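You operate a simulated robot arm through the tools that you are given. There is no shell and no other tool. Be economical: measure what you need, move in short steps, check, and stop when the job is done.

You run a simulated robot arm. Do the job below in one go: nothing can be reset, and whatever is moved stays where it is left.

Task
Wind a full bobbin with the thread that the note names.
Fine: Spool in its cup, bobbin on its seat, switch on, press the green button once. Watch it fill, then switch off. Leave the dial.

The check looks at the end state, three seconds after you hand in, the way a careful person would. Anything else that was tipped, shoved, dropped, spilled or broken makes it a failure.

Robot
A 6-joint arm with a two-finger parallel gripper, fixed in place. Base frame: the origin is at the foot of the arm, x ahead of it, y to its left, z up; the work surface is at about z = 0.74. Readings come in m, rad, newtons and seconds.
With the tool pointing down near the work surface it reaches from about 0.28 to 0.74 m from the base axis. Its first joint turns from -1.152 to 1.152 rad. Payload 2.45 kg.
The TCP is the grasp point between the finger pads, 0.024 m short of the fingertips. In the tool frame z runs along the fingers and y along their closing line. Largest opening 0.068 m; finger width 0.017, thickness 0.01; the body of the gripper, 0.04 by 0.07 m, starts 0.041 m behind the TCP.
Orientation is told as [roll, pitch, yaw] about the base's x, y, z axes, in that order, counted from this pose: with the fingers straight down and closing along the base's y, the tool's x points along the base's -x, its y along +y and its z along -z.

Tools
- The arm moves only by the tool arm_command. Its argument "targets" is a list that holds one entry, the list of rows, each a list of 7 numbers: the shift along the base's x, y, z in m, then the turn, a rotation vector about the base's x, y, z in rad, then the finger opening in m, from 0 to 0.068. In form: [[[dx, dy, dz, ax, ay, az, claw], ...]]. A call has 1 to 20 rows; each row is the pose to reach, as a shift and turn from the pose commanded when the call began. Rows are played at 5 a second. More than 0.05 m and 0.15 rad between two rows, or a gripper value outside its range, and nothing of the call is played. Where a pose cannot be reached the arm comes as near as it can. A force on the tool above 40 N (or 10 N above the force at the start of the call, whichever is more), or a blocked arm, ends the call early, and 0.2 s more pass. Each finger travels about 0.108 m/s and halts on what it meets, pressing with about 43 N; the grip force reading is that of the motor and also rises with nothing between the fingers. The clock runs only during rows and for 0.2 s after the last one: add rows that repeat a pose to give the fingers time. It gives the time, the measured TCP pose, the force on the tool (base axes), the opening and the grip force at its end, in the units of the frame above (readings bear some noise), with the torque about the TCP (base axes, N m) and any sound that the robot's microphone picked up.
- Cameras (640 x 400 px; columns grow to the right, rows downward): "scene" is fixed at [0.1572, 0.4297, 1.4312]; the picture's right is [-0.51, -0.86, 0.00], its down [-0.72, 0.42, -0.55] and it looks along [0.47, -0.28, -0.84] (base axes); focal length 311 px, centre (320, 200). "wrist" rides on the gripper at [0.084, 0.011, -0.075] in the tool frame; the picture's right is [-0.13, 0.99, 0.00], its down [-0.60, -0.08, -0.79] and it looks along [-0.79, -0.10, 0.61] (tool axes); focal length 251 px, centre (320, 200). There is no depth. A picture from a camera that has moved, and an enlarged one, comes with that camera's place and axes in the base frame and with its lens. The place of the scene camera against the robot may be out by one fixed shift of up to 0.025 m in any direction.
- camera(camera): a new picture of that camera. No time passes.
- enlarge(camera, box): a new picture of the part [left, top, right, bottom] of that camera's present view, enlarged. No time passes.
- close_job(): hands the job in; it is judged then, once.

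Go step by step. Nothing tells you positions but the pictures and the camera data: compare them with the known pose of the tool, close in by small moves and look again before you grip or let go. The budget is 120 turns and 68 pictures, counting those below and the enlarged ones. Unless the task says otherwise, let go and move clear before handing in, and close with one line.

The tools are called after "Emit:" by a JSON object that holds its "op" and its "data". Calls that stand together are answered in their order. arm_command: Moves the arm, as the interface text tells. Its arguments: {"type":"object","properties":{"targets":{"type":"array","items":{"type":"array","items":{"type":"array","items":{"type":"number"}}}}},"required":["targets"]} The other tools are called the same way: camera (camera) takes a picture; enlarge (camera, box) takes an enlarged picture of a part of a camera's view; close_job () hands the job in.

At the start:

```text
clock: 0.0
tool_pos: [0.4139, 0.1368, 1.1192]
ee_rot: [0.0, 0.0, 0.0]
wrist_force: [1.2, 0.1, -0.6]
moment: [-0.04, 0.0, -0.01]
width: 0.0682
gripper_force: 0.1
```

scene: 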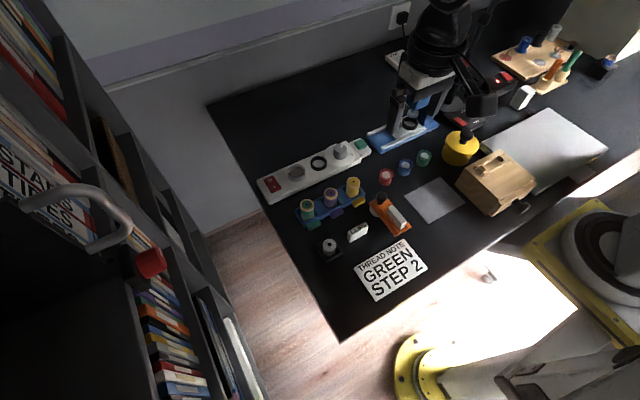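
wrist: 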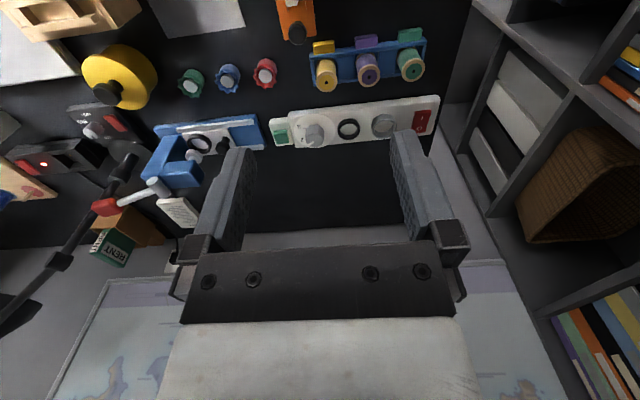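

The note reads "GREEN, STEP 2". I see a winder (white strip), a rack with three spools, and loose coloured items, so I'll look closer first.

Emit:
{"op": "enlarge", "data": {"camera": "scene", "box": [240, 120, 400, 220]}}

Emit:
{"op": "enlarge", "data": {"camera": "scene", "box": [290, 160, 450, 260]}}

Emit:
{"op": "enlarge", "data": {"camera": "wrist", "box": [240, 0, 460, 150]}}

```text
4.00 times, centred on (320, 170) of scene
camera zoom: at [0.1572, 0.4297, 1.4312], right [-0.51, -0.86, 0.0], down [-0.72, 0.42, -0.55], along [0.47, -0.28, -0.84], focal length 1242 px, centre (320, 320)
```

zoom: 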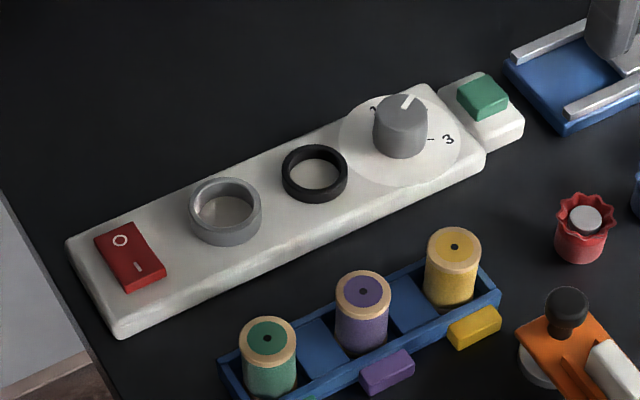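

```text
4.00 times, centred on (370, 210) of scene
camera zoom: at [0.1572, 0.4297, 1.4312], right [-0.51, -0.86, 0.0], down [-0.72, 0.42, -0.55], along [0.47, -0.28, -0.84], focal length 1242 px, centre (120, 160)
```

zoom: 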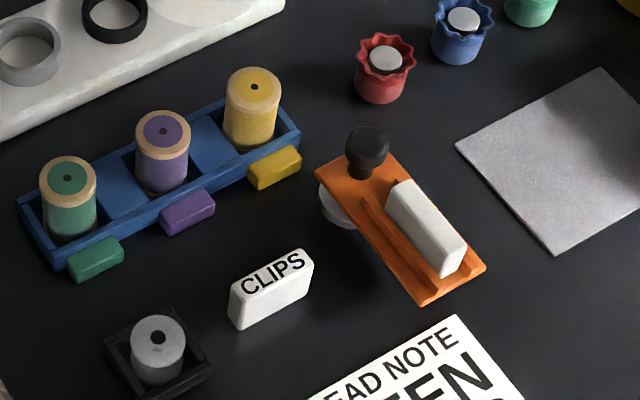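

```text
2.67 times, centred on (350, 75) of wrist
camera zoom: at [0.3304, 0.1478, 1.1936], right [0.13, 0.99, 0.0], down [0.6, -0.08, 0.79], along [0.79, -0.1, -0.61], focal length 670 px, centre (240, 533)
```

zoom: 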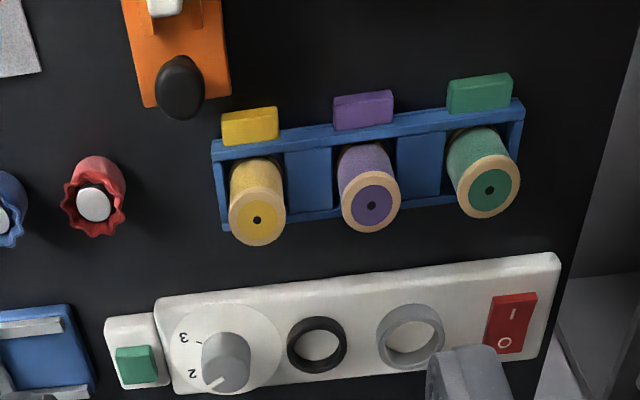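

The green spool is the one at the end of the rack, at about (0.537, 0.268). The rack and winder run along y: grey cup about (0.65, 0.236), black seat about (0.65, 0.17), switch about (0.65, 0.31), button about (0.65, 0.03). I'll move above the green spool and look.

Emit:
{"op": "arm_command", "data": {"targets": [[[0.02, 0.022, -0.025, 0, 0, 0, 0.068], [0.04, 0.044, -0.05, 0, 0, 0, 0.068], [0.06, 0.066, -0.08, 0, 0, 0, 0.068], [0.08, 0.088, -0.11, 0, 0, 0, 0.068], [0.1, 0.11, -0.14, 0, 0, 0, 0.068], [0.123, 0.131, -0.169, 0, 0, 0, 0.068], [0.123, 0.131, -0.169, 0, 0, 0, 0.068]]]}}

Emit:
{"op": "camera", "data": {"camera": "wrist"}}

Emit:
{"op": "camera", "data": {"camera": "scene"}}

```text
clock: 1.6
tool_pos: [0.5391, 0.2667, 0.9498]
ee_rot: [-0.001, 0.0, 0.0]
wrist_force: [-0.4, -0.5, -0.2]
moment: [0.01, -0.03, 0.0]
width: 0.0679
gripper_force: 0.0
```

```text
62 pictures are left
camera wrist: at [0.4561, 0.2773, 1.0244], right [0.13, 0.99, 0.0], down [0.6, -0.08, 0.79], along [0.79, -0.1, -0.61], focal length 251 px, centre (320, 200)
```

wrist: 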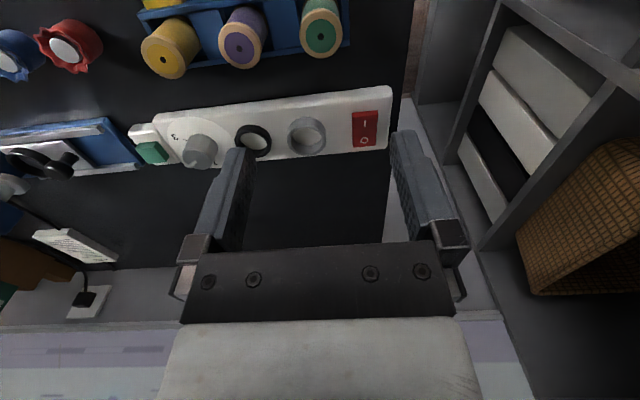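

```text
61 pictures are left
```

scene: 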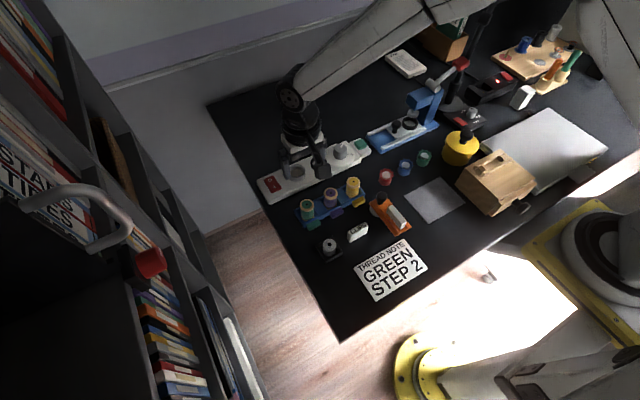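

Triangulating the two wrist views puts the green spool top at about (0.536, 0.268, 0.80). I'll enlarge it to refine that.

Emit:
{"op": "enlarge", "data": {"camera": "wrist", "box": [240, 0, 400, 100]}}

Emit:
{"op": "enlarge", "data": {"camera": "wrist", "box": [220, 75, 400, 175]}}

Emit:
{"op": "enlarge", "data": {"camera": "scene", "box": [280, 175, 380, 260]}}

```text
4.00 times, centred on (320, 50) of wrist
camera zoom: at [0.4561, 0.2773, 1.0244], right [0.13, 0.99, 0.0], down [0.6, -0.08, 0.79], along [0.79, -0.1, -0.61], focal length 1006 px, centre (320, 800)
```

zoom: 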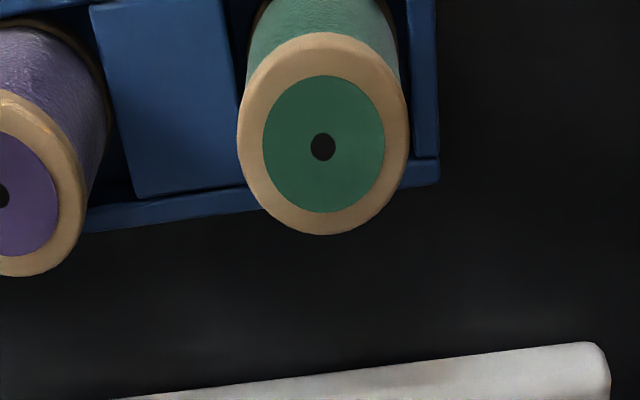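

```text
3.56 times, centred on (310, 125) of wrist
camera zoom: at [0.4561, 0.2773, 1.0244], right [0.13, 0.99, 0.0], down [0.6, -0.08, 0.79], along [0.79, -0.1, -0.61], focal length 894 px, centre (356, 467)
```

zoom: 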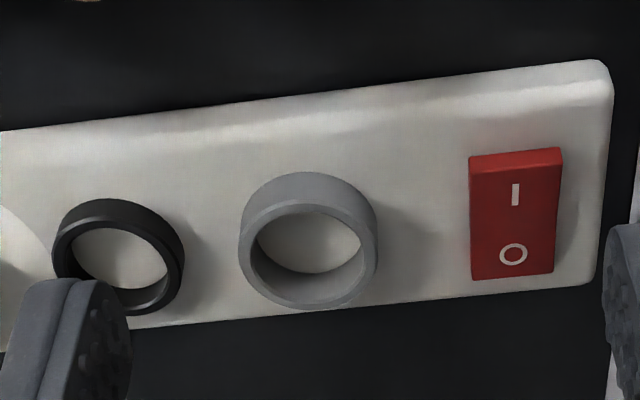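

```text
4.71 times, centred on (330, 218) of scene
camera zoom: at [0.1572, 0.4297, 1.4312], right [-0.51, -0.86, 0.0], down [-0.72, 0.42, -0.55], along [0.47, -0.28, -0.84], focal length 1462 px, centre (273, 118)
```

zoom: 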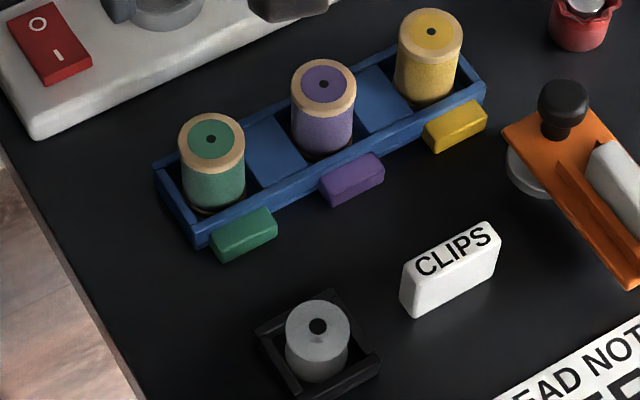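

Spool diameter is about 34 mm with its top at z≈0.80. I'm lowering to just above it with a narrower opening to check alignment.

Emit:
{"op": "arm_command", "data": {"targets": [[[0, 0, -0.04, 0, 0, 0, 0.056], [-0.001, 0, -0.08, 0, 0, 0, 0.056], [-0.001, 0, -0.115, 0, 0, 0, 0.056], [-0.001, 0, -0.115, 0, 0, 0, 0.056]]]}}

Emit:
{"op": "camera", "data": {"camera": "wrist"}}

Emit:
{"op": "enlarge", "data": {"camera": "scene", "box": [260, 140, 360, 240]}}

```text
clock: 2.6
tool_pos: [0.536, 0.2659, 0.8322]
ee_rot: [0.001, -0.001, 0.001]
wrist_force: [0.2, -0.7, -0.2]
moment: [-0.03, 0.02, -0.01]
width: 0.056
gripper_force: 0.1
```

```text
57 pictures are left
camera wrist: at [0.4525, 0.277, 0.9081], right [0.13, 0.99, 0.0], down [0.6, -0.08, 0.79], along [0.79, -0.1, -0.61], focal length 251 px, centre (320, 200)
```

wrist: 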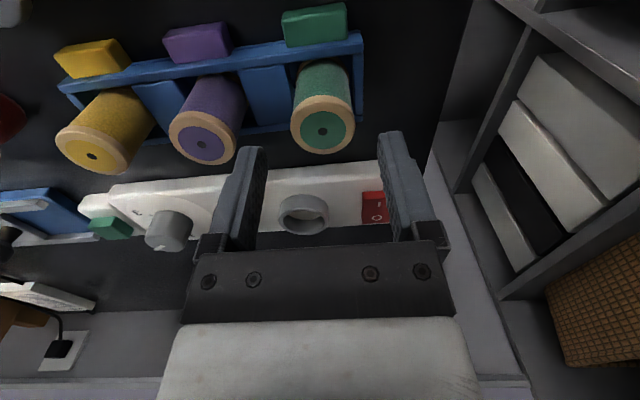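

```text
4.00 times, centred on (310, 190) of scene
camera zoom: at [0.1572, 0.4297, 1.4312], right [-0.51, -0.86, 0.0], down [-0.72, 0.42, -0.55], along [0.47, -0.28, -0.84], focal length 1242 px, centre (360, 240)
```

zoom: 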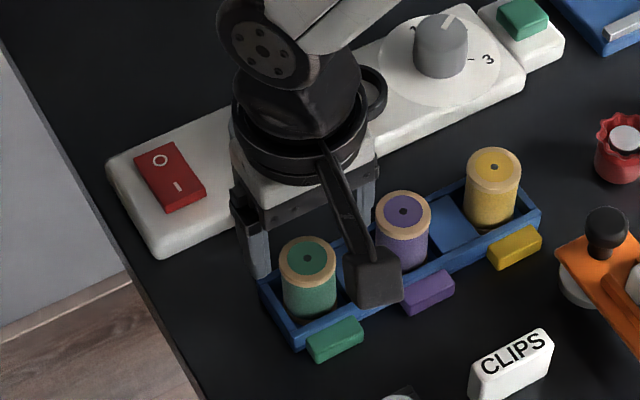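

The spool is centred between the fingers within about 2 mm. I'm descending and gripping its upper half.

Emit:
{"op": "arm_command", "data": {"targets": [[[-0.001, 0, -0.02, 0, 0, 0, 0.056], [-0.001, 0.0005, -0.037, 0, 0, 0, 0.056], [-0.001, 0.0005, -0.037, 0, 0, 0, 0.056], [-0.001, 0.0005, -0.037, 0, 0, 0, 0.03], [-0.001, 0.0005, -0.037, 0, 0, 0, 0.03], [-0.001, 0.0005, -0.037, 0, 0, 0, 0.03]]]}}

Emit:
{"op": "camera", "data": {"camera": "wrist"}}

```text
clock: 4.0
tool_pos: [0.5345, 0.2671, 0.7975]
ee_rot: [-0.001, 0.001, 0.0]
wrist_force: [0.6, -0.4, 0.4]
moment: [0.02, -0.05, 0.0]
width: 0.0336
gripper_force: 42.7
```

```text
55 pictures are left
camera wrist: at [0.4514, 0.2783, 0.8718], right [0.13, 0.99, 0.0], down [0.6, -0.08, 0.79], along [0.79, -0.1, -0.61], focal length 251 px, centre (320, 200)
```

wrist: 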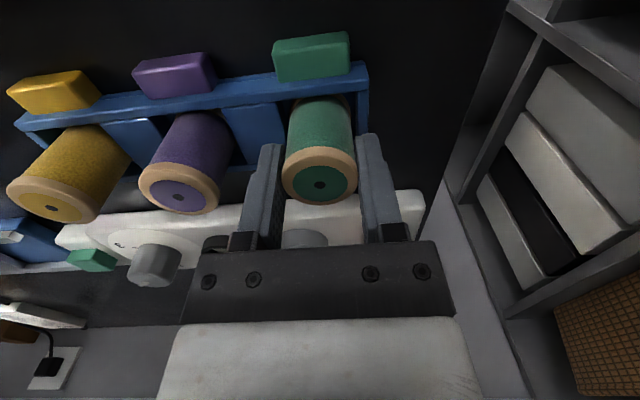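

The spool is gripped (34 mm) and centred. I'm lifting it and moving partway toward the grey cup for a look.

Emit:
{"op": "arm_command", "data": {"targets": [[[0, 0, 0.03, 0, 0, 0, 0.03], [0, 0, 0.07, 0, 0, 0, 0.03], [0.01, -0.005, 0.1, 0, 0, 0, 0.03], [0.04, -0.015, 0.1, 0, 0, 0, 0.03], [0.07, -0.03, 0.1, 0, 0, 0, 0.03], [0.07, -0.03, 0.1, 0, 0, 0, 0.03]]]}}

Emit:
{"op": "camera", "data": {"camera": "wrist"}}

Emit:
{"op": "enlarge", "data": {"camera": "scene", "box": [240, 120, 380, 240]}}

```text
clock: 5.4
tool_pos: [0.6059, 0.2375, 0.8975]
ee_rot: [0.001, 0.001, -0.001]
wrist_force: [0.0, 0.3, -0.6]
moment: [0.01, 0.03, 0.0]
width: 0.0334
gripper_force: 42.9
```

```text
54 pictures are left
camera wrist: at [0.5224, 0.2476, 0.972], right [0.13, 0.99, 0.0], down [0.6, -0.08, 0.79], along [0.79, -0.1, -0.61], focal length 251 px, centre (320, 200)
```

wrist: 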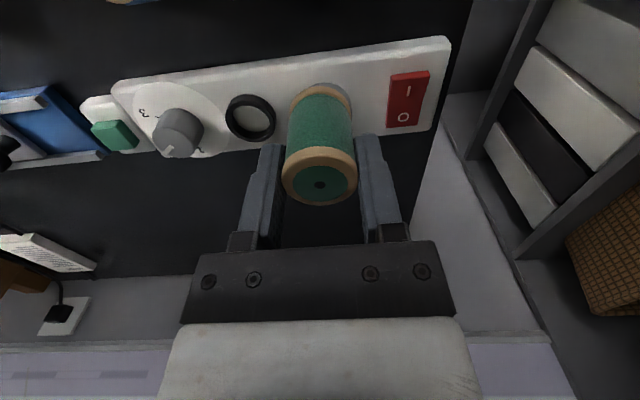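

```text
3.33 times, centred on (310, 180) of scene
camera zoom: at [0.1573, 0.4297, 1.4312], right [-0.51, -0.86, 0.0], down [-0.72, 0.42, -0.55], along [0.47, -0.28, -0.84], focal length 1035 px, centre (353, 267)
```

zoom: 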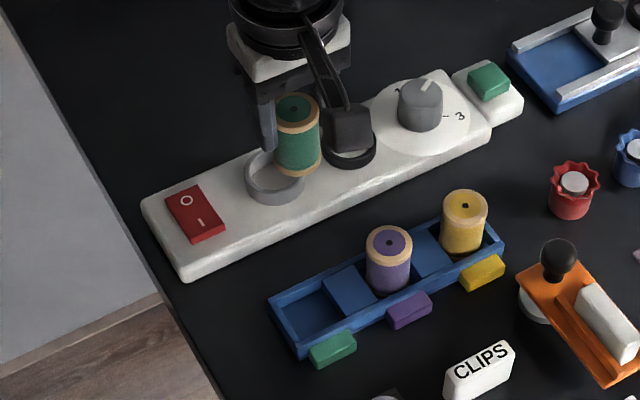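

The cup is at about (0.648, 0.238) with its rim at z≈0.785. I'm moving directly above it with the spool bottom just above the rim and checking.

Emit:
{"op": "arm_command", "data": {"targets": [[[0.022, 0, 0, 0, 0, 0, 0.03], [0.043, 0, 0, 0, 0, 0, 0.03], [0.043, 0, -0.03, 0, 0, 0, 0.03], [0.043, 0, -0.045, 0, 0, 0, 0.03], [0.043, 0, -0.045, 0, 0, 0, 0.03]]]}}

Emit:
{"op": "camera", "data": {"camera": "wrist"}}

Emit:
{"op": "enlarge", "data": {"camera": "scene", "box": [250, 120, 350, 200]}}

```text
clock: 6.6
tool_pos: [0.6478, 0.2388, 0.8508]
ee_rot: [0.0, 0.0, -0.001]
wrist_force: [1.0, 0.9, -0.4]
moment: [0.02, -0.01, -0.06]
width: 0.0335
gripper_force: 43.5
```

```text
52 pictures are left
camera wrist: at [0.5651, 0.2489, 0.9262], right [0.13, 0.99, 0.0], down [0.6, -0.08, 0.79], along [0.79, -0.1, -0.61], focal length 251 px, centre (320, 200)
```

wrist: 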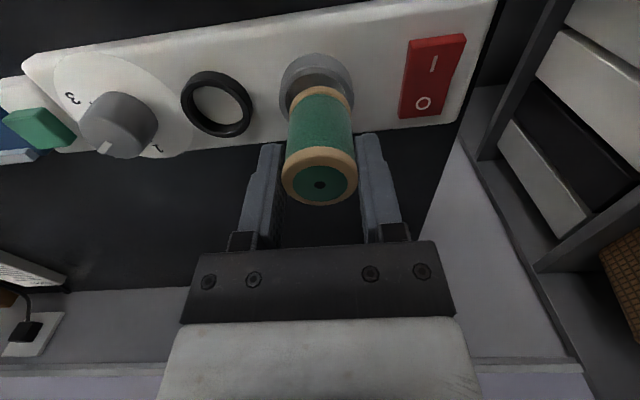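

```text
5.00 times, centred on (300, 160) of scene
camera zoom: at [0.1573, 0.4297, 1.4312], right [-0.51, -0.86, 0.0], down [-0.72, 0.42, -0.55], along [0.47, -0.28, -0.84], focal length 1553 px, centre (420, 400)
```

zoom: 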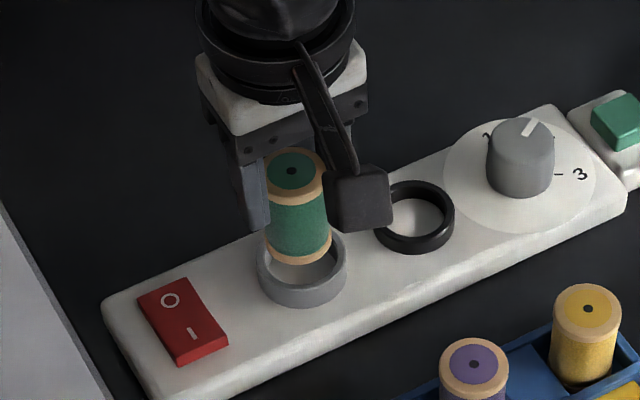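

The spool is hovering above the cup. I'll enlarge the wrist view to measure the offset.

Emit:
{"op": "enlarge", "data": {"camera": "wrist", "box": [240, 40, 400, 140]}}

```text
4.00 times, centred on (320, 90) of wrist
camera zoom: at [0.5651, 0.2489, 0.9262], right [0.13, 0.99, 0.0], down [0.6, -0.08, 0.79], along [0.79, -0.1, -0.61], focal length 1006 px, centre (320, 640)
```

zoom: 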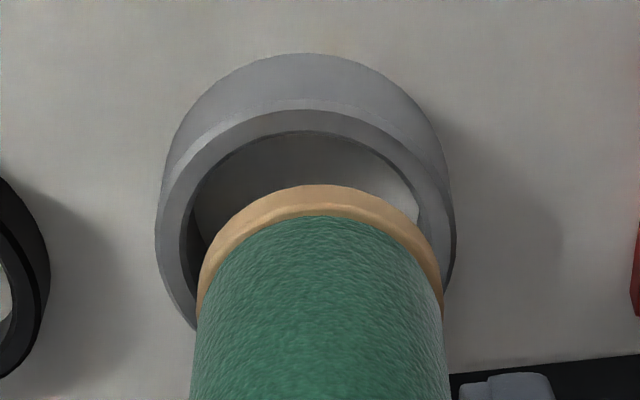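

The cup centre is about 1.5 mm to −y of the spool axis. I'm correcting that and lowering in small steps while watching the force.

Emit:
{"op": "arm_command", "data": {"targets": [[[0, -0.0015, -0.008, 0, 0, 0, 0.03], [0, -0.0015, -0.014, 0, 0, 0, 0.03], [0, -0.0015, -0.019, 0, 0, 0, 0.03], [0, -0.0015, -0.024, 0, 0, 0, 0.03], [0, -0.0015, -0.024, 0, 0, 0, 0.03]]]}}

Emit:
{"op": "enlarge", "data": {"camera": "wrist", "box": [240, 60, 400, 160]}}

Emit:
{"op": "enlarge", "data": {"camera": "scene", "box": [260, 130, 340, 190]}}

```text
clock: 7.8
tool_pos: [0.6496, 0.2371, 0.8299]
ee_rot: [0.001, -0.002, 0.0]
wrist_force: [-2.2, 0.3, 4.6]
moment: [-0.05, 0.15, -0.01]
width: 0.0335
gripper_force: 43.0
```

```text
4.00 times, centred on (320, 110) of wrist
camera zoom: at [0.5655, 0.2481, 0.9039], right [0.13, 0.99, 0.0], down [0.6, -0.08, 0.79], along [0.79, -0.1, -0.61], focal length 1006 px, centre (320, 560)
```

zoom: 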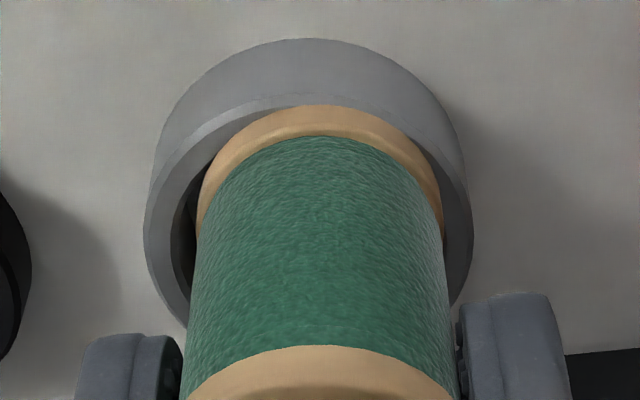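

```text
6.67 times, centred on (300, 160) of scene
camera zoom: at [0.1571, 0.4297, 1.4312], right [-0.51, -0.86, 0.0], down [-0.72, 0.42, -0.55], along [0.47, -0.28, -0.84], focal length 2071 px, centre (453, 467)
```

zoom: 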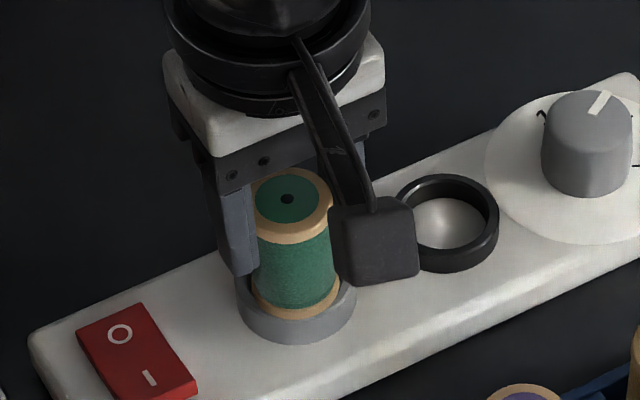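

There's light contact at the rim: the spool needs about +3 mm in x and −1.5 mm in y. I'm lifting slightly, correcting and trying again.

Emit:
{"op": "arm_command", "data": {"targets": [[[0, 0, 0.006, 0, 0, 0, 0.03], [0.003, -0.0015, 0.006, 0, 0, 0, 0.03], [0.003, -0.0015, 0.002, 0, 0, 0, 0.03], [0.003, -0.0015, -0.001, 0, 0, 0, 0.03], [0.003, -0.0015, -0.004, 0, 0, 0, 0.03], [0.003, -0.0015, -0.004, 0, 0, 0, 0.03]]]}}

Emit:
{"op": "enlarge", "data": {"camera": "wrist", "box": [240, 60, 400, 160]}}

```text
clock: 9.2
tool_pos: [0.651, 0.2361, 0.8275]
ee_rot: [0.004, -0.006, 0.0]
wrist_force: [-1.0, 0.1, 20.9]
moment: [-0.18, 0.37, -0.01]
width: 0.0336
gripper_force: 42.3
```

```text
4.00 times, centred on (320, 110) of wrist
camera zoom: at [0.5683, 0.2468, 0.9014], right [0.13, 0.99, 0.0], down [0.6, -0.08, 0.8], along [0.79, -0.1, -0.6], focal length 1006 px, centre (320, 560)
```

zoom: 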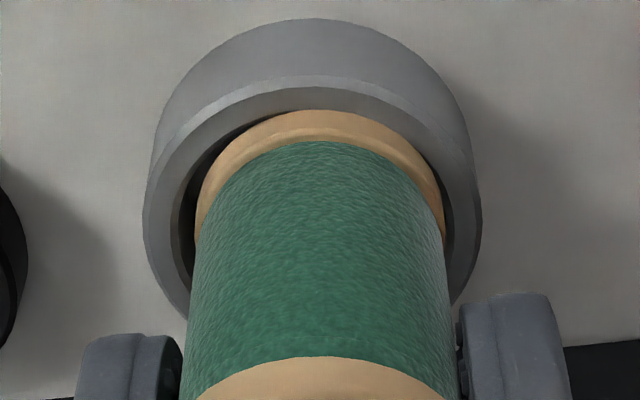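

Contact persists at the front (−x) edge, so about 1.8 mm more in x and a touch of −y are needed.

Emit:
{"op": "arm_command", "data": {"targets": [[[0, 0, 0.008, 0, 0, 0, 0.03], [0.0018, -0.0005, 0.008, 0, 0, 0, 0.03], [0.0018, -0.0005, 0.004, 0, 0, 0, 0.03], [0.0018, -0.0005, 0.001, 0, 0, 0, 0.03], [0.0018, -0.0005, -0.001, 0, 0, 0, 0.03], [0.0018, -0.0005, -0.001, 0, 0, 0, 0.03]]]}}

Emit:
{"op": "enlarge", "data": {"camera": "wrist", "box": [240, 60, 400, 160]}}

```text
clock: 10.6
tool_pos: [0.653, 0.2356, 0.8246]
ee_rot: [0.0, -0.002, 0.0]
wrist_force: [1.2, 1.6, 0.4]
moment: [0.04, -0.07, 0.06]
width: 0.0333
gripper_force: 42.9
```

```text
4.00 times, centred on (320, 110) of wrist
camera zoom: at [0.5697, 0.2457, 0.8986], right [0.13, 0.99, 0.0], down [0.6, -0.08, 0.79], along [0.79, -0.1, -0.61], focal length 1006 px, centre (320, 560)
```

zoom: 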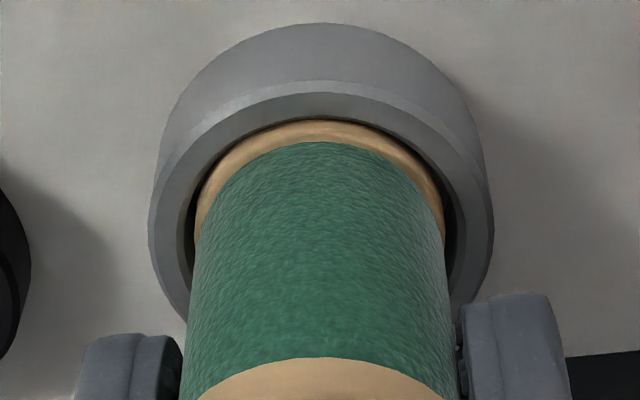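

It has slipped inside the cup rim with no force. I'm lowering in small steps.

Emit:
{"op": "arm_command", "data": {"targets": [[[0, 0, -0.002, 0, 0, 0, 0.03], [0, 0, -0.004, 0, 0, 0, 0.03], [0, 0, -0.006, 0, 0, 0, 0.03], [0, 0, -0.008, 0, 0, 0, 0.03], [0, 0, -0.008, 0, 0, 0, 0.03]]]}}

```text
clock: 11.8
tool_pos: [0.6532, 0.2339, 0.8175]
ee_rot: [0.001, -0.001, 0.001]
wrist_force: [4.5, 0.1, 1.1]
moment: [-0.05, -0.2, -0.02]
width: 0.0335
gripper_force: 42.9
```

Emit:
{"op": "arm_command", "data": {"targets": [[[0.0006, 0, -0.002, 0, 0, 0, 0.03], [0.0006, 0, -0.004, 0, 0, 0, 0.03], [0.0006, 0, -0.006, 0, 0, 0, 0.03], [0.0006, 0, -0.008, 0, 0, 0, 0.03], [0.0006, 0, -0.008, 0, 0, 0, 0.03]]]}}

Emit:
{"op": "camera", "data": {"camera": "wrist"}}

```text
clock: 13.0
tool_pos: [0.6542, 0.2348, 0.8096]
ee_rot: [0.002, -0.004, -0.001]
wrist_force: [-4.0, -0.4, 20.6]
moment: [0.16, 0.16, 0.05]
width: 0.0335
gripper_force: 43.0
```

```text
45 pictures are left
camera wrist: at [0.57, 0.2455, 0.8841], right [0.13, 0.99, 0.0], down [0.6, -0.08, 0.8], along [0.79, -0.1, -0.61], focal length 251 px, centre (320, 200)
```

wrist: 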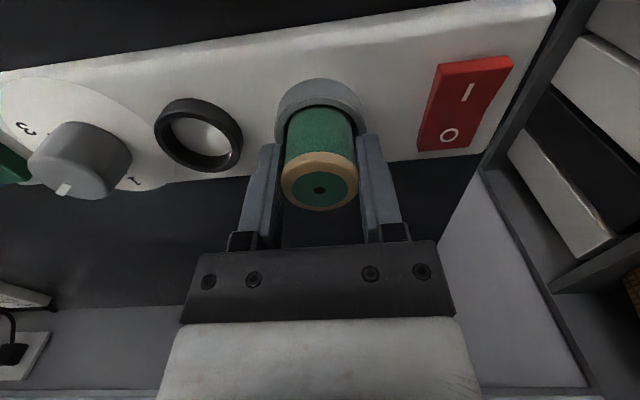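

The spool has bottomed in the cup (20 N). I'm easing off, releasing and rising.

Emit:
{"op": "arm_command", "data": {"targets": [[[0, 0, 0.003, 0, 0, 0, 0.03], [0, 0, 0.003, 0, 0, 0, 0.045], [0, 0, 0.003, 0, 0, 0, 0.05], [0, 0, 0.003, 0, 0, 0, 0.05], [0, 0, 0.03, 0, 0, 0, 0.05], [0, 0, 0.07, 0, 0, 0, 0.05], [0, 0, 0.09, 0, 0, 0, 0.05]]]}}

Emit:
{"op": "camera", "data": {"camera": "wrist"}}

Emit:
{"op": "enlarge", "data": {"camera": "scene", "box": [300, 225, 360, 265]}}

```text
clock: 14.6
tool_pos: [0.653, 0.2342, 0.8985]
ee_rot: [0.001, 0.0, 0.0]
wrist_force: [0.8, 0.4, 0.5]
moment: [0.0, 0.0, -0.02]
width: 0.0498
gripper_force: 0.1
```

```text
44 pictures are left
camera wrist: at [0.5706, 0.2452, 0.9731], right [0.13, 0.99, 0.0], down [0.6, -0.08, 0.79], along [0.79, -0.1, -0.61], focal length 251 px, centre (320, 200)
```

wrist: 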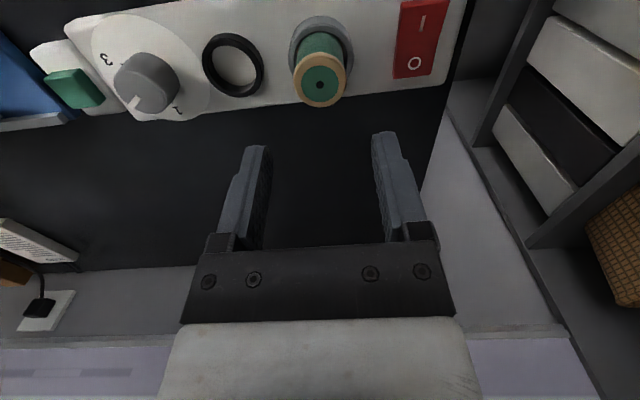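

```text
10.00 times, centred on (330, 245) of scene
camera zoom: at [0.1572, 0.4297, 1.4312], right [-0.51, -0.86, 0.0], down [-0.72, 0.42, -0.55], along [0.47, -0.28, -0.84], focal length 3106 px, centre (220, -250)
```

zoom: 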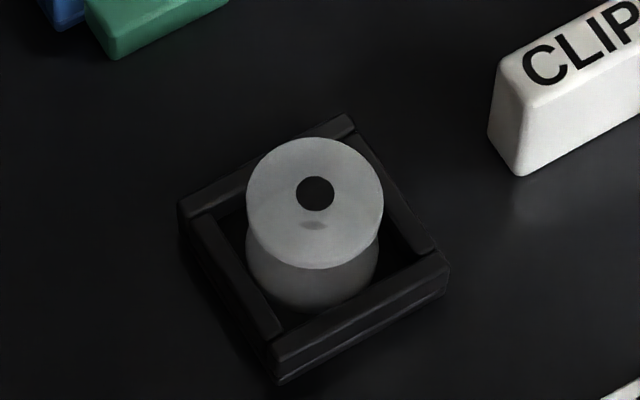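

The green spool stands in its cup. The bobbin sits in the black tray at about (0.43, 0.267), so I'm moving above it to look.

Emit:
{"op": "arm_command", "data": {"targets": [[[-0.045, 0.006, 0.005, 0, 0, 0, 0.05], [-0.09, 0.013, 0.005, 0, 0, 0, 0.05], [-0.135, 0.02, 0.005, 0, 0, 0, 0.05], [-0.18, 0.026, 0.005, 0, 0, 0, 0.05], [-0.222, 0.032, 0.002, 0, 0, 0, 0.05], [-0.222, 0.032, 0.002, 0, 0, 0, 0.05]]]}}

Emit:
{"op": "enlarge", "data": {"camera": "wrist", "box": [240, 0, 400, 100]}}

Emit:
{"op": "enlarge", "data": {"camera": "scene", "box": [260, 130, 360, 190]}}

```text
clock: 16.0
tool_pos: [0.4311, 0.2689, 0.901]
ee_rot: [0.003, -0.002, 0.0]
wrist_force: [-0.6, 0.1, -0.3]
moment: [0.05, 0.01, 0.01]
width: 0.0499
gripper_force: 0.0
```

```text
4.00 times, centred on (320, 50) of wrist
camera zoom: at [0.348, 0.2793, 0.9753], right [0.13, 0.99, 0.0], down [0.6, -0.08, 0.79], along [0.79, -0.1, -0.61], focal length 1006 px, centre (320, 800)
```

zoom: 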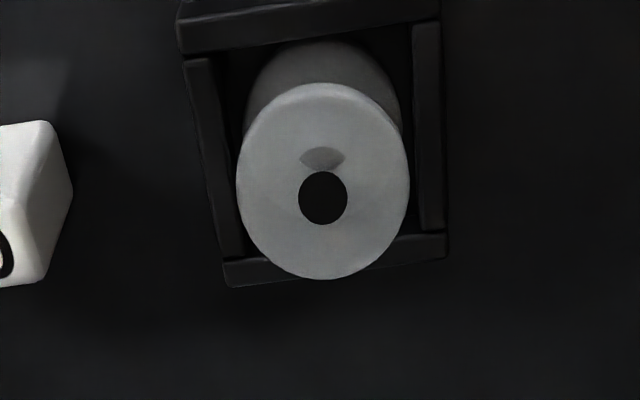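

```text
6.40 times, centred on (310, 160) of scene
camera zoom: at [0.1572, 0.4297, 1.4312], right [-0.51, -0.86, 0.0], down [-0.72, 0.42, -0.55], along [0.47, -0.28, -0.84], focal length 1988 px, centre (384, 456)
```

zoom: 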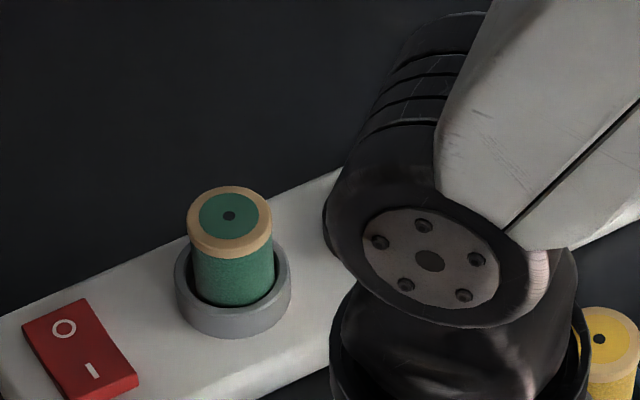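

The bobbin is at about (0.4265, 0.270) with its top near z≈0.772. I'm lowering partway and looking again.

Emit:
{"op": "arm_command", "data": {"targets": [[[-0.0048, 0.0035, -0.04, 0, 0, 0, 0.05], [-0.0048, 0.0035, -0.08, 0, 0, 0, 0.05], [-0.0048, 0.0035, -0.095, 0, 0, 0, 0.05], [-0.0048, 0.0035, -0.095, 0, 0, 0, 0.05]]]}}

Emit:
{"op": "enlarge", "data": {"camera": "wrist", "box": [220, 60, 420, 185]}}

Emit:
{"op": "enlarge", "data": {"camera": "scene", "box": [290, 215, 370, 265]}}

```text
clock: 17.0
tool_pos: [0.4249, 0.2711, 0.8035]
ee_rot: [0.0, 0.001, -0.001]
wrist_force: [0.3, -0.5, -0.2]
moment: [0.01, 0.01, 0.05]
width: 0.0502
gripper_force: 0.1
```

```text
3.20 times, centred on (320, 122) of wrist
camera zoom: at [0.341, 0.2828, 0.8789], right [0.13, 0.99, 0.0], down [0.6, -0.08, 0.79], along [0.79, -0.1, -0.61], focal length 805 px, centre (320, 448)
```

zoom: 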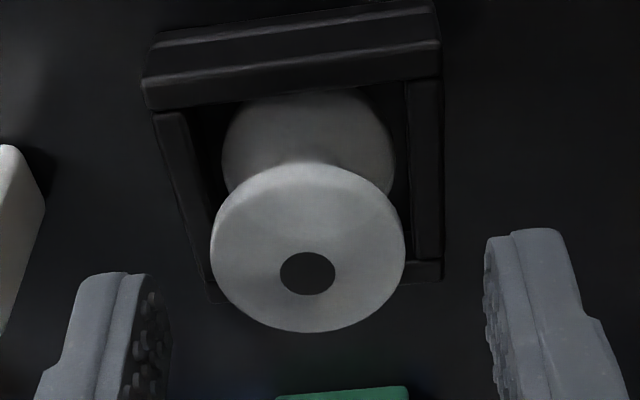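

```text
8.00 times, centred on (330, 240) of scene
camera zoom: at [0.1572, 0.4297, 1.4312], right [-0.51, -0.86, 0.0], down [-0.72, 0.42, -0.55], along [0.47, -0.28, -0.84], focal length 2485 px, centre (240, -120)
```

zoom: 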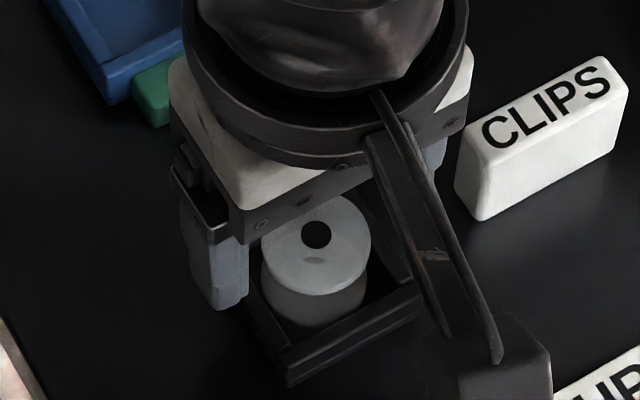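

The bobbin has two flanges on a thin hub; its centre is (0.427, 0.270) with the top at z≈0.776. I'm descending and gripping the top flange.

Emit:
{"op": "arm_command", "data": {"targets": [[[0.0008, 0, -0.01, 0, 0, 0, 0.05], [0.0008, 0, -0.018, 0, 0, 0, 0.05], [0.0008, 0, -0.018, 0, 0, 0, 0.05], [0.0008, 0, -0.018, 0, 0, 0, 0.028], [0.0008, 0, -0.018, 0, 0, 0, 0.028], [0.0008, 0, -0.018, 0, 0, 0, 0.028]]]}}

Emit:
{"op": "enlarge", "data": {"camera": "wrist", "box": [220, 60, 420, 185]}}

```text
clock: 18.4
tool_pos: [0.4266, 0.272, 0.7863]
ee_rot: [-0.001, 0.001, 0.002]
wrist_force: [0.2, 0.3, 0.4]
moment: [0.0, 0.03, 0.03]
width: 0.0295
gripper_force: 43.0
```

```text
3.20 times, centred on (320, 122) of wrist
camera zoom: at [0.3433, 0.2825, 0.8611], right [0.13, 0.99, 0.0], down [0.6, -0.08, 0.79], along [0.79, -0.1, -0.61], focal length 805 px, centre (320, 448)
```

zoom: 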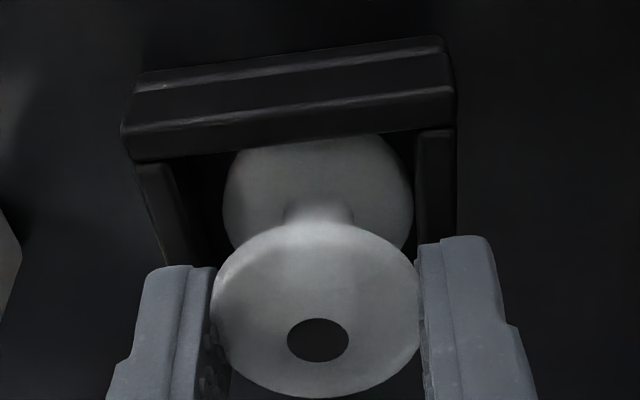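

The bobbin is gripped (about 29.5 mm) and centred. I'm lifting it and moving toward the black seat.

Emit:
{"op": "arm_command", "data": {"targets": [[[0, 0, 0.03, 0, 0, 0, 0.026], [0, 0, 0.07, 0, 0, 0, 0.026], [0, 0, 0.11, 0, 0, 0, 0.026], [0.04, -0.02, 0.115, 0, 0, 0, 0.026], [0.08, -0.04, 0.115, 0, 0, 0, 0.026], [0.12, -0.06, 0.115, 0, 0, 0, 0.026], [0.155, -0.08, 0.115, 0, 0, 0, 0.026], [0.18, -0.103, 0.11, 0, 0, 0, 0.026], [0.18, -0.103, 0.11, 0, 0, 0, 0.026]]]}}

Emit:
{"op": "camera", "data": {"camera": "wrist"}}

Emit:
{"op": "enlarge", "data": {"camera": "wrist", "box": [240, 60, 420, 185]}}

```text
clock: 20.4
tool_pos: [0.6087, 0.165, 0.8945]
ee_rot: [0.0, 0.0, 0.001]
wrist_force: [1.0, -0.2, -0.6]
moment: [-0.01, 0.01, 0.05]
width: 0.0292
gripper_force: 43.0
```

```text
37 pictures are left
camera wrist: at [0.5253, 0.1761, 0.9694], right [0.13, 0.99, 0.0], down [0.6, -0.08, 0.79], along [0.79, -0.1, -0.61], focal length 251 px, centre (320, 200)
```

wrist: 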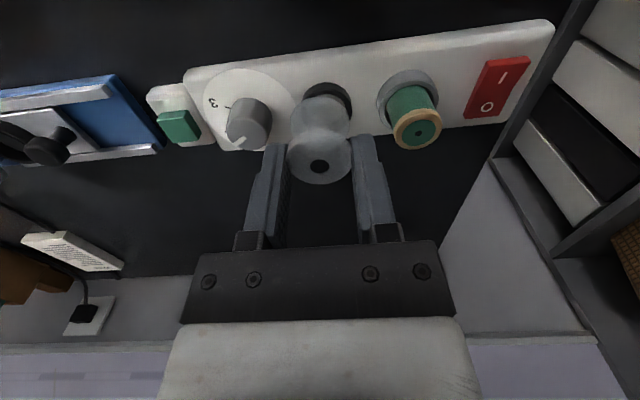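

```text
3.20 times, centred on (330, 122) of wrist
camera zoom: at [0.5253, 0.1761, 0.9694], right [0.13, 0.99, 0.0], down [0.6, -0.08, 0.79], along [0.79, -0.1, -0.61], focal length 805 px, centre (288, 448)
```

zoom: 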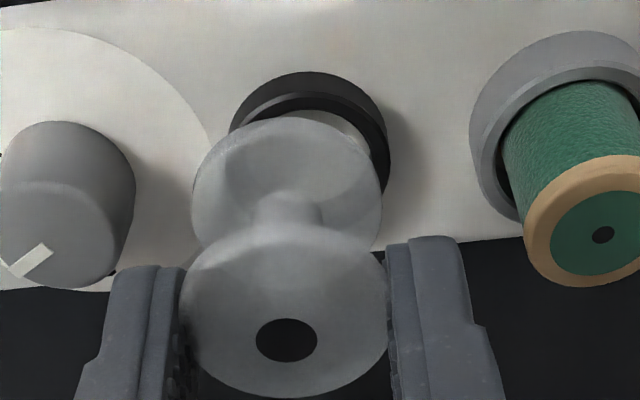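

The ring centre is at about (0.650, 0.167). I'm moving over it with the bobbin bottom just above the rim.

Emit:
{"op": "arm_command", "data": {"targets": [[[0.022, 0, 0, 0, 0, 0, 0.026], [0.0437, 0, 0, 0, 0, 0, 0.026], [0.0437, 0, -0.03, 0, 0, 0, 0.026], [0.0437, 0, -0.055, 0, 0, 0, 0.026], [0.0437, 0, -0.063, 0, 0, 0, 0.026], [0.0437, 0, -0.063, 0, 0, 0, 0.026]]]}}

Emit:
{"op": "enlarge", "data": {"camera": "wrist", "box": [240, 60, 400, 160]}}

Emit:
{"op": "enlarge", "data": {"camera": "scene", "box": [280, 125, 360, 185]}}

```text
clock: 21.8
tool_pos: [0.651, 0.1676, 0.8326]
ee_rot: [0.0, 0.0, 0.0]
wrist_force: [-1.1, -0.2, -1.3]
moment: [0.01, -0.03, 0.0]
width: 0.0292
gripper_force: 42.6
```

```text
4.00 times, centred on (320, 110) of wrist
camera zoom: at [0.5678, 0.178, 0.9078], right [0.13, 0.99, 0.0], down [0.6, -0.08, 0.79], along [0.79, -0.1, -0.61], focal length 1006 px, centre (320, 560)
```

zoom: 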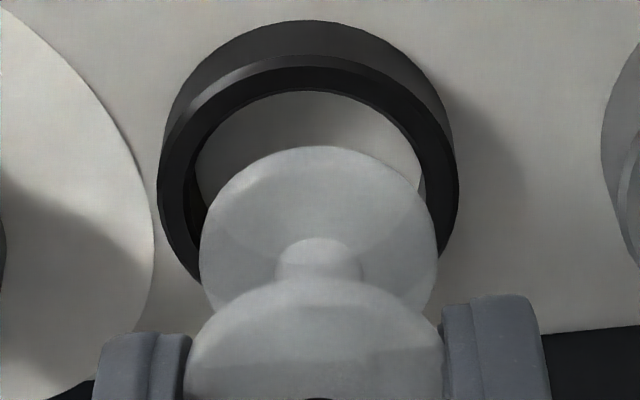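

```text
6.67 times, centred on (320, 155) of scene
camera zoom: at [0.1572, 0.4297, 1.4312], right [-0.51, -0.86, 0.0], down [-0.72, 0.42, -0.55], along [0.47, -0.28, -0.84], focal length 2071 px, centre (320, 500)
```

zoom: 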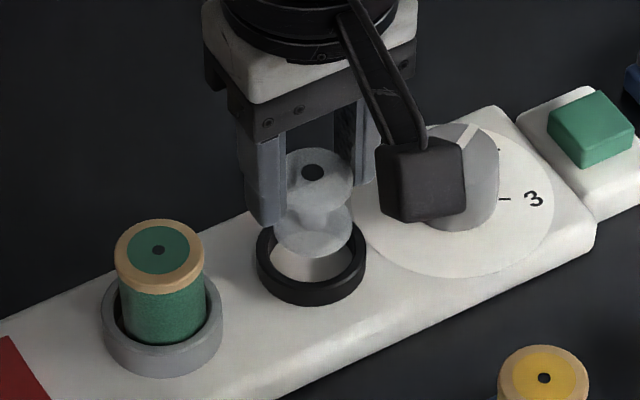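

Relative to the bobbin, the ring appears about 3 mm to +x and 2 mm to −y. I'm correcting and lowering slightly.

Emit:
{"op": "arm_command", "data": {"targets": [[[0.003, -0.002, -0.004, 0, 0, 0, 0.026], [0.003, -0.002, -0.01, 0, 0, 0, 0.026], [0.003, -0.002, -0.013, 0, 0, 0, 0.026], [0.003, -0.002, -0.013, 0, 0, 0, 0.026]]]}}

Emit:
{"op": "enlarge", "data": {"camera": "wrist", "box": [240, 60, 400, 160]}}

```text
clock: 22.8
tool_pos: [0.6537, 0.1663, 0.8206]
ee_rot: [0.0, -0.001, 0.0]
wrist_force: [-0.1, -0.7, -0.4]
moment: [-0.02, 0.0, 0.0]
width: 0.0292
gripper_force: 42.4
```

```text
4.00 times, centred on (320, 110) of wrist
camera zoom: at [0.5708, 0.1765, 0.8955], right [0.13, 0.99, 0.0], down [0.6, -0.08, 0.79], along [0.79, -0.1, -0.61], focal length 1006 px, centre (320, 560)
```

zoom: 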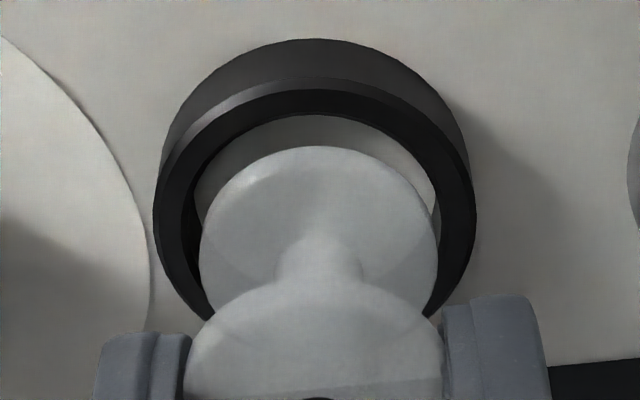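

The alignment is close. I'm nudging +1 mm x and −1 mm y and continuing down gently.

Emit:
{"op": "arm_command", "data": {"targets": [[[0.001, -0.001, -0.003, 0, 0, 0, 0.026], [0.001, -0.001, -0.006, 0, 0, 0, 0.026], [0.001, -0.001, -0.009, 0, 0, 0, 0.026], [0.001, -0.001, -0.011, 0, 0, 0, 0.026], [0.001, -0.001, -0.011, 0, 0, 0, 0.026]]]}}

Emit:
{"op": "enlarge", "data": {"camera": "wrist", "box": [240, 60, 400, 160]}}

```text
clock: 24.0
tool_pos: [0.6546, 0.1648, 0.8102]
ee_rot: [-0.001, 0.0, 0.001]
wrist_force: [-0.5, -0.1, -0.3]
moment: [0.01, -0.01, -0.01]
width: 0.0294
gripper_force: 42.9
```

```text
4.00 times, centred on (320, 110) of wrist
camera zoom: at [0.5717, 0.1755, 0.8845], right [0.13, 0.99, 0.0], down [0.6, -0.08, 0.79], along [0.79, -0.1, -0.61], focal length 1006 px, centre (320, 560)
```

zoom: 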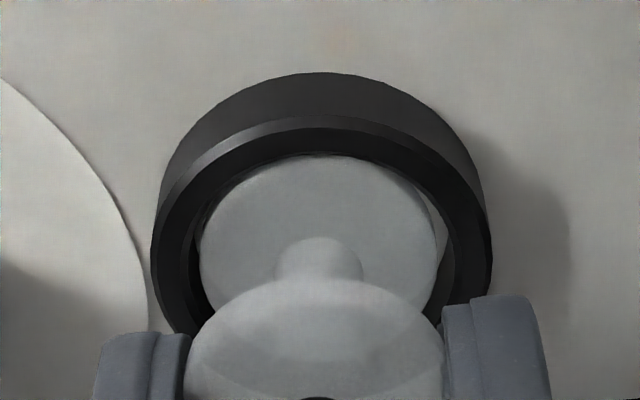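

The flange is at ring level. I'm adding +0.8 mm x and lowering to contact.

Emit:
{"op": "arm_command", "data": {"targets": [[[0.001, 0, -0.001, 0, 0, 0, 0.026], [0.001, 0, -0.003, 0, 0, 0, 0.026], [0.001, 0, -0.005, 0, 0, 0, 0.026], [0.001, 0, -0.007, 0, 0, 0, 0.026], [0.001, 0, -0.007, 0, 0, 0, 0.026]]]}}

Emit:
{"op": "enlarge", "data": {"camera": "wrist", "box": [240, 60, 400, 160]}}

```text
clock: 25.2
tool_pos: [0.6554, 0.165, 0.8034]
ee_rot: [0.0, -0.001, 0.0]
wrist_force: [0.5, 0.3, -0.3]
moment: [0.02, 0.0, 0.01]
width: 0.0292
gripper_force: 43.2
```

```text
4.00 times, centred on (320, 110) of wrist
camera zoom: at [0.5731, 0.1747, 0.8778], right [0.13, 0.99, 0.0], down [0.6, -0.08, 0.79], along [0.79, -0.1, -0.61], focal length 1006 px, centre (320, 560)
```

zoom: 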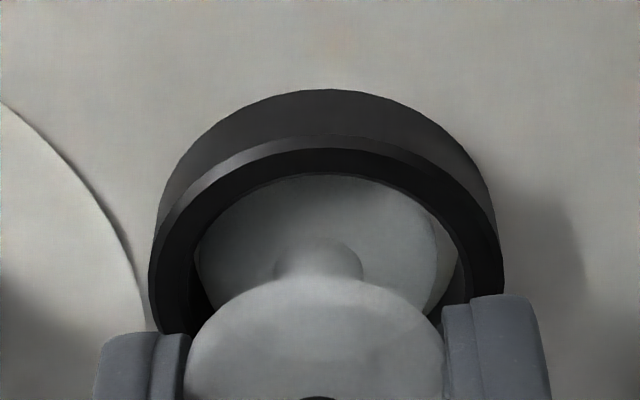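

Emit:
{"op": "arm_command", "data": {"targets": [[[0, 0, -0.002, 0, 0, 0, 0.026], [0, 0, -0.004, 0, 0, 0, 0.026], [0, 0, -0.005, 0, 0, 0, 0.026], [0, 0, -0.005, 0, 0, 0, 0.026]]]}}

Emit:
{"op": "enlarge", "data": {"camera": "scene", "box": [280, 125, 360, 185]}}

```text
clock: 26.2
tool_pos: [0.6586, 0.1643, 0.7984]
ee_rot: [0.001, -0.007, -0.001]
wrist_force: [4.6, -2.0, 19.2]
moment: [-0.08, -0.05, -0.03]
width: 0.0296
gripper_force: 43.4
```

```text
6.67 times, centred on (320, 155) of scene
camera zoom: at [0.1569, 0.4296, 1.4313], right [-0.51, -0.86, 0.0], down [-0.72, 0.42, -0.55], along [0.47, -0.28, -0.84], focal length 2071 px, centre (320, 500)
```

zoom: 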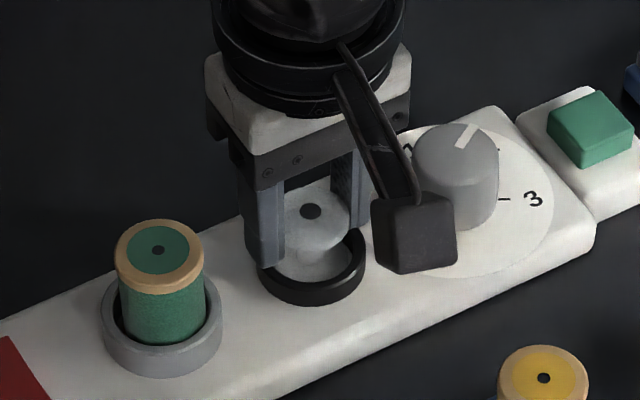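

There's about 19 N of contact at the expected seated height (TCP≈0.80). I'm easing up slightly, opening and checking before rising.

Emit:
{"op": "arm_command", "data": {"targets": [[[0, 0, 0.0025, 0, 0, 0, 0.026], [0, 0, 0.0025, 0, 0, 0, 0.026], [0, 0, 0.0025, 0, 0, 0, 0.034], [0, 0, 0.0025, 0, 0, 0, 0.042], [0, 0, 0.0025, 0, 0, 0, 0.042]]]}}

Emit:
{"op": "enlarge", "data": {"camera": "wrist", "box": [220, 60, 420, 185]}}

```text
clock: 27.4
tool_pos: [0.6567, 0.1642, 0.8008]
ee_rot: [0.0, 0.0, -0.001]
wrist_force: [0.6, 0.7, -0.2]
moment: [-0.01, -0.01, -0.03]
width: 0.042
gripper_force: 0.0
```

```text
3.20 times, centred on (320, 122) of wrist
camera zoom: at [0.5726, 0.175, 0.8754], right [0.13, 0.99, 0.0], down [0.6, -0.08, 0.79], along [0.79, -0.1, -0.61], focal length 805 px, centre (320, 448)
```

zoom: 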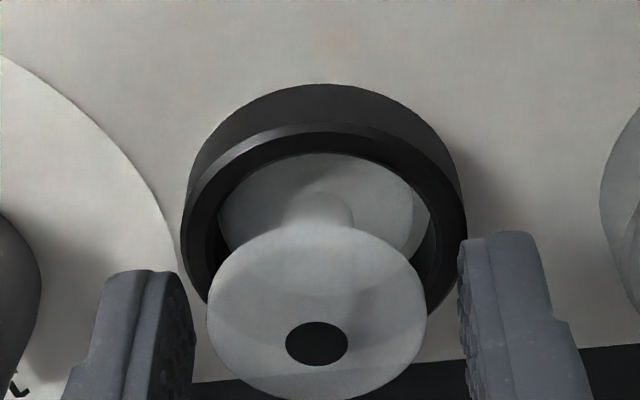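

The bobbin stands upright in the seat and the fingers are clear. I'm rising and moving toward the switch with the fingers closed.

Emit:
{"op": "arm_command", "data": {"targets": [[[0, 0, 0.03, 0, 0, 0, 0.042], [0, 0, 0.07, 0, 0, 0, 0.042], [0, 0, 0.1, 0, 0, 0, 0.02], [-0.01, 0.045, 0.1, 0, 0, 0, 0.0], [-0.02, 0.09, 0.1, 0, 0, 0, 0.0], [-0.03, 0.135, 0.09, 0, 0, 0, 0.0], [-0.03, 0.135, 0.09, 0, 0, 0, 0.0]]]}}

Emit:
{"op": "camera", "data": {"camera": "wrist"}}

Emit:
{"op": "enlarge", "data": {"camera": "scene", "box": [250, 120, 370, 200]}}

```text
clock: 29.0
tool_pos: [0.6237, 0.2999, 0.8921]
ee_rot: [-0.001, 0.0, 0.0]
wrist_force: [0.1, 0.6, 0.2]
moment: [-0.03, 0.02, 0.0]
width: 0.0
gripper_force: 23.4
```

```text
28 pictures are left
camera wrist: at [0.5415, 0.3108, 0.9653], right [0.13, 0.99, 0.0], down [0.6, -0.08, 0.79], along [0.79, -0.1, -0.61], focal length 251 px, centre (320, 200)
```

wrist: 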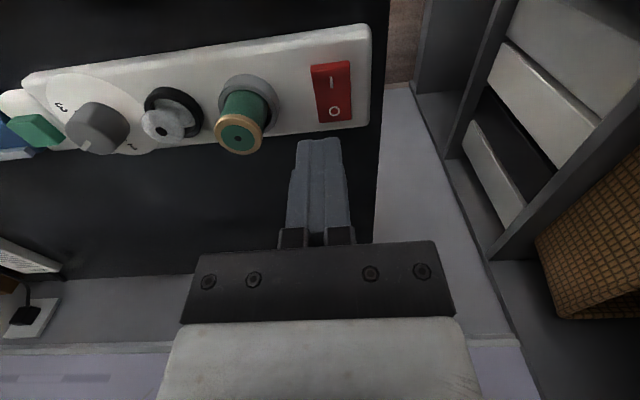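

```text
5.00 times, centred on (310, 160) of scene
camera zoom: at [0.1572, 0.4298, 1.4312], right [-0.51, -0.86, 0.0], down [-0.72, 0.42, -0.55], along [0.47, -0.28, -0.84], focal length 1553 px, centre (370, 400)
```

zoom: 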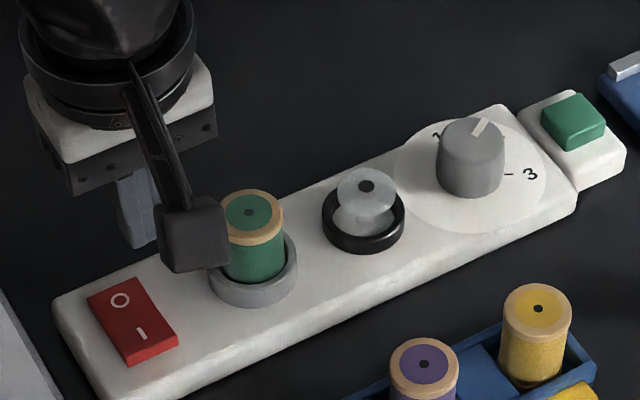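

Both parts are in place. The rocker's "I" end is at about (0.644, 0.307) and "O" at (0.669, 0.307). I'm moving above "I".

Emit:
{"op": "arm_command", "data": {"targets": [[[0.015, 0.0075, -0.02, 0, 0, 0, 0.0], [0.015, 0.0075, -0.045, 0, 0, 0, 0.0], [0.015, 0.0075, -0.066, 0, 0, 0, 0.0], [0.015, 0.0075, -0.066, 0, 0, 0, 0.0]]]}}

Emit:
{"op": "enlarge", "data": {"camera": "wrist", "box": [240, 50, 400, 150]}}

Emit:
{"op": "enlarge", "data": {"camera": "scene", "box": [250, 150, 310, 200]}}

```text
clock: 30.0
tool_pos: [0.6381, 0.308, 0.8243]
ee_rot: [-0.001, 0.001, 0.001]
wrist_force: [-0.1, 0.0, -0.1]
moment: [0.01, 0.02, 0.01]
width: 0.0001
gripper_force: 23.6
```

```text
4.00 times, centred on (320, 100) of wrist
camera zoom: at [0.5558, 0.3184, 0.8985], right [0.13, 0.99, 0.0], down [0.6, -0.08, 0.79], along [0.79, -0.1, -0.61], focal length 1006 px, centre (320, 600)
```

zoom: 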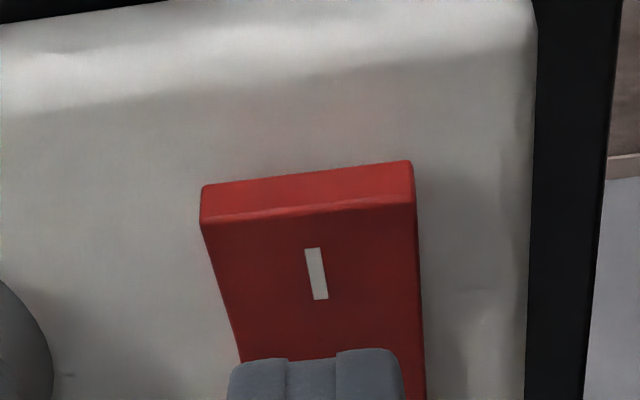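

```text
8.00 times, centred on (280, 175) of scene
camera zoom: at [0.1572, 0.4297, 1.4312], right [-0.51, -0.86, 0.0], down [-0.72, 0.42, -0.55], along [0.47, -0.28, -0.84], focal length 2485 px, centre (640, 400)
```

zoom: 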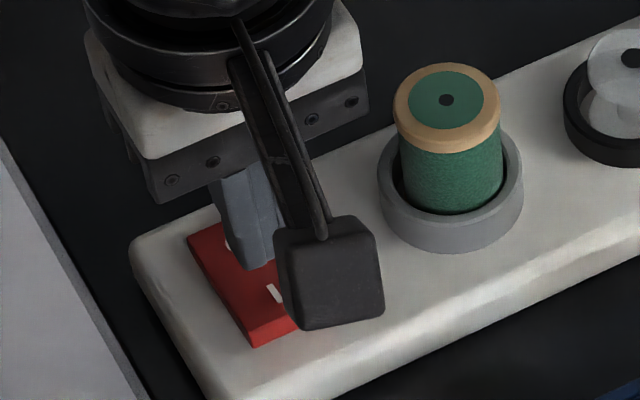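

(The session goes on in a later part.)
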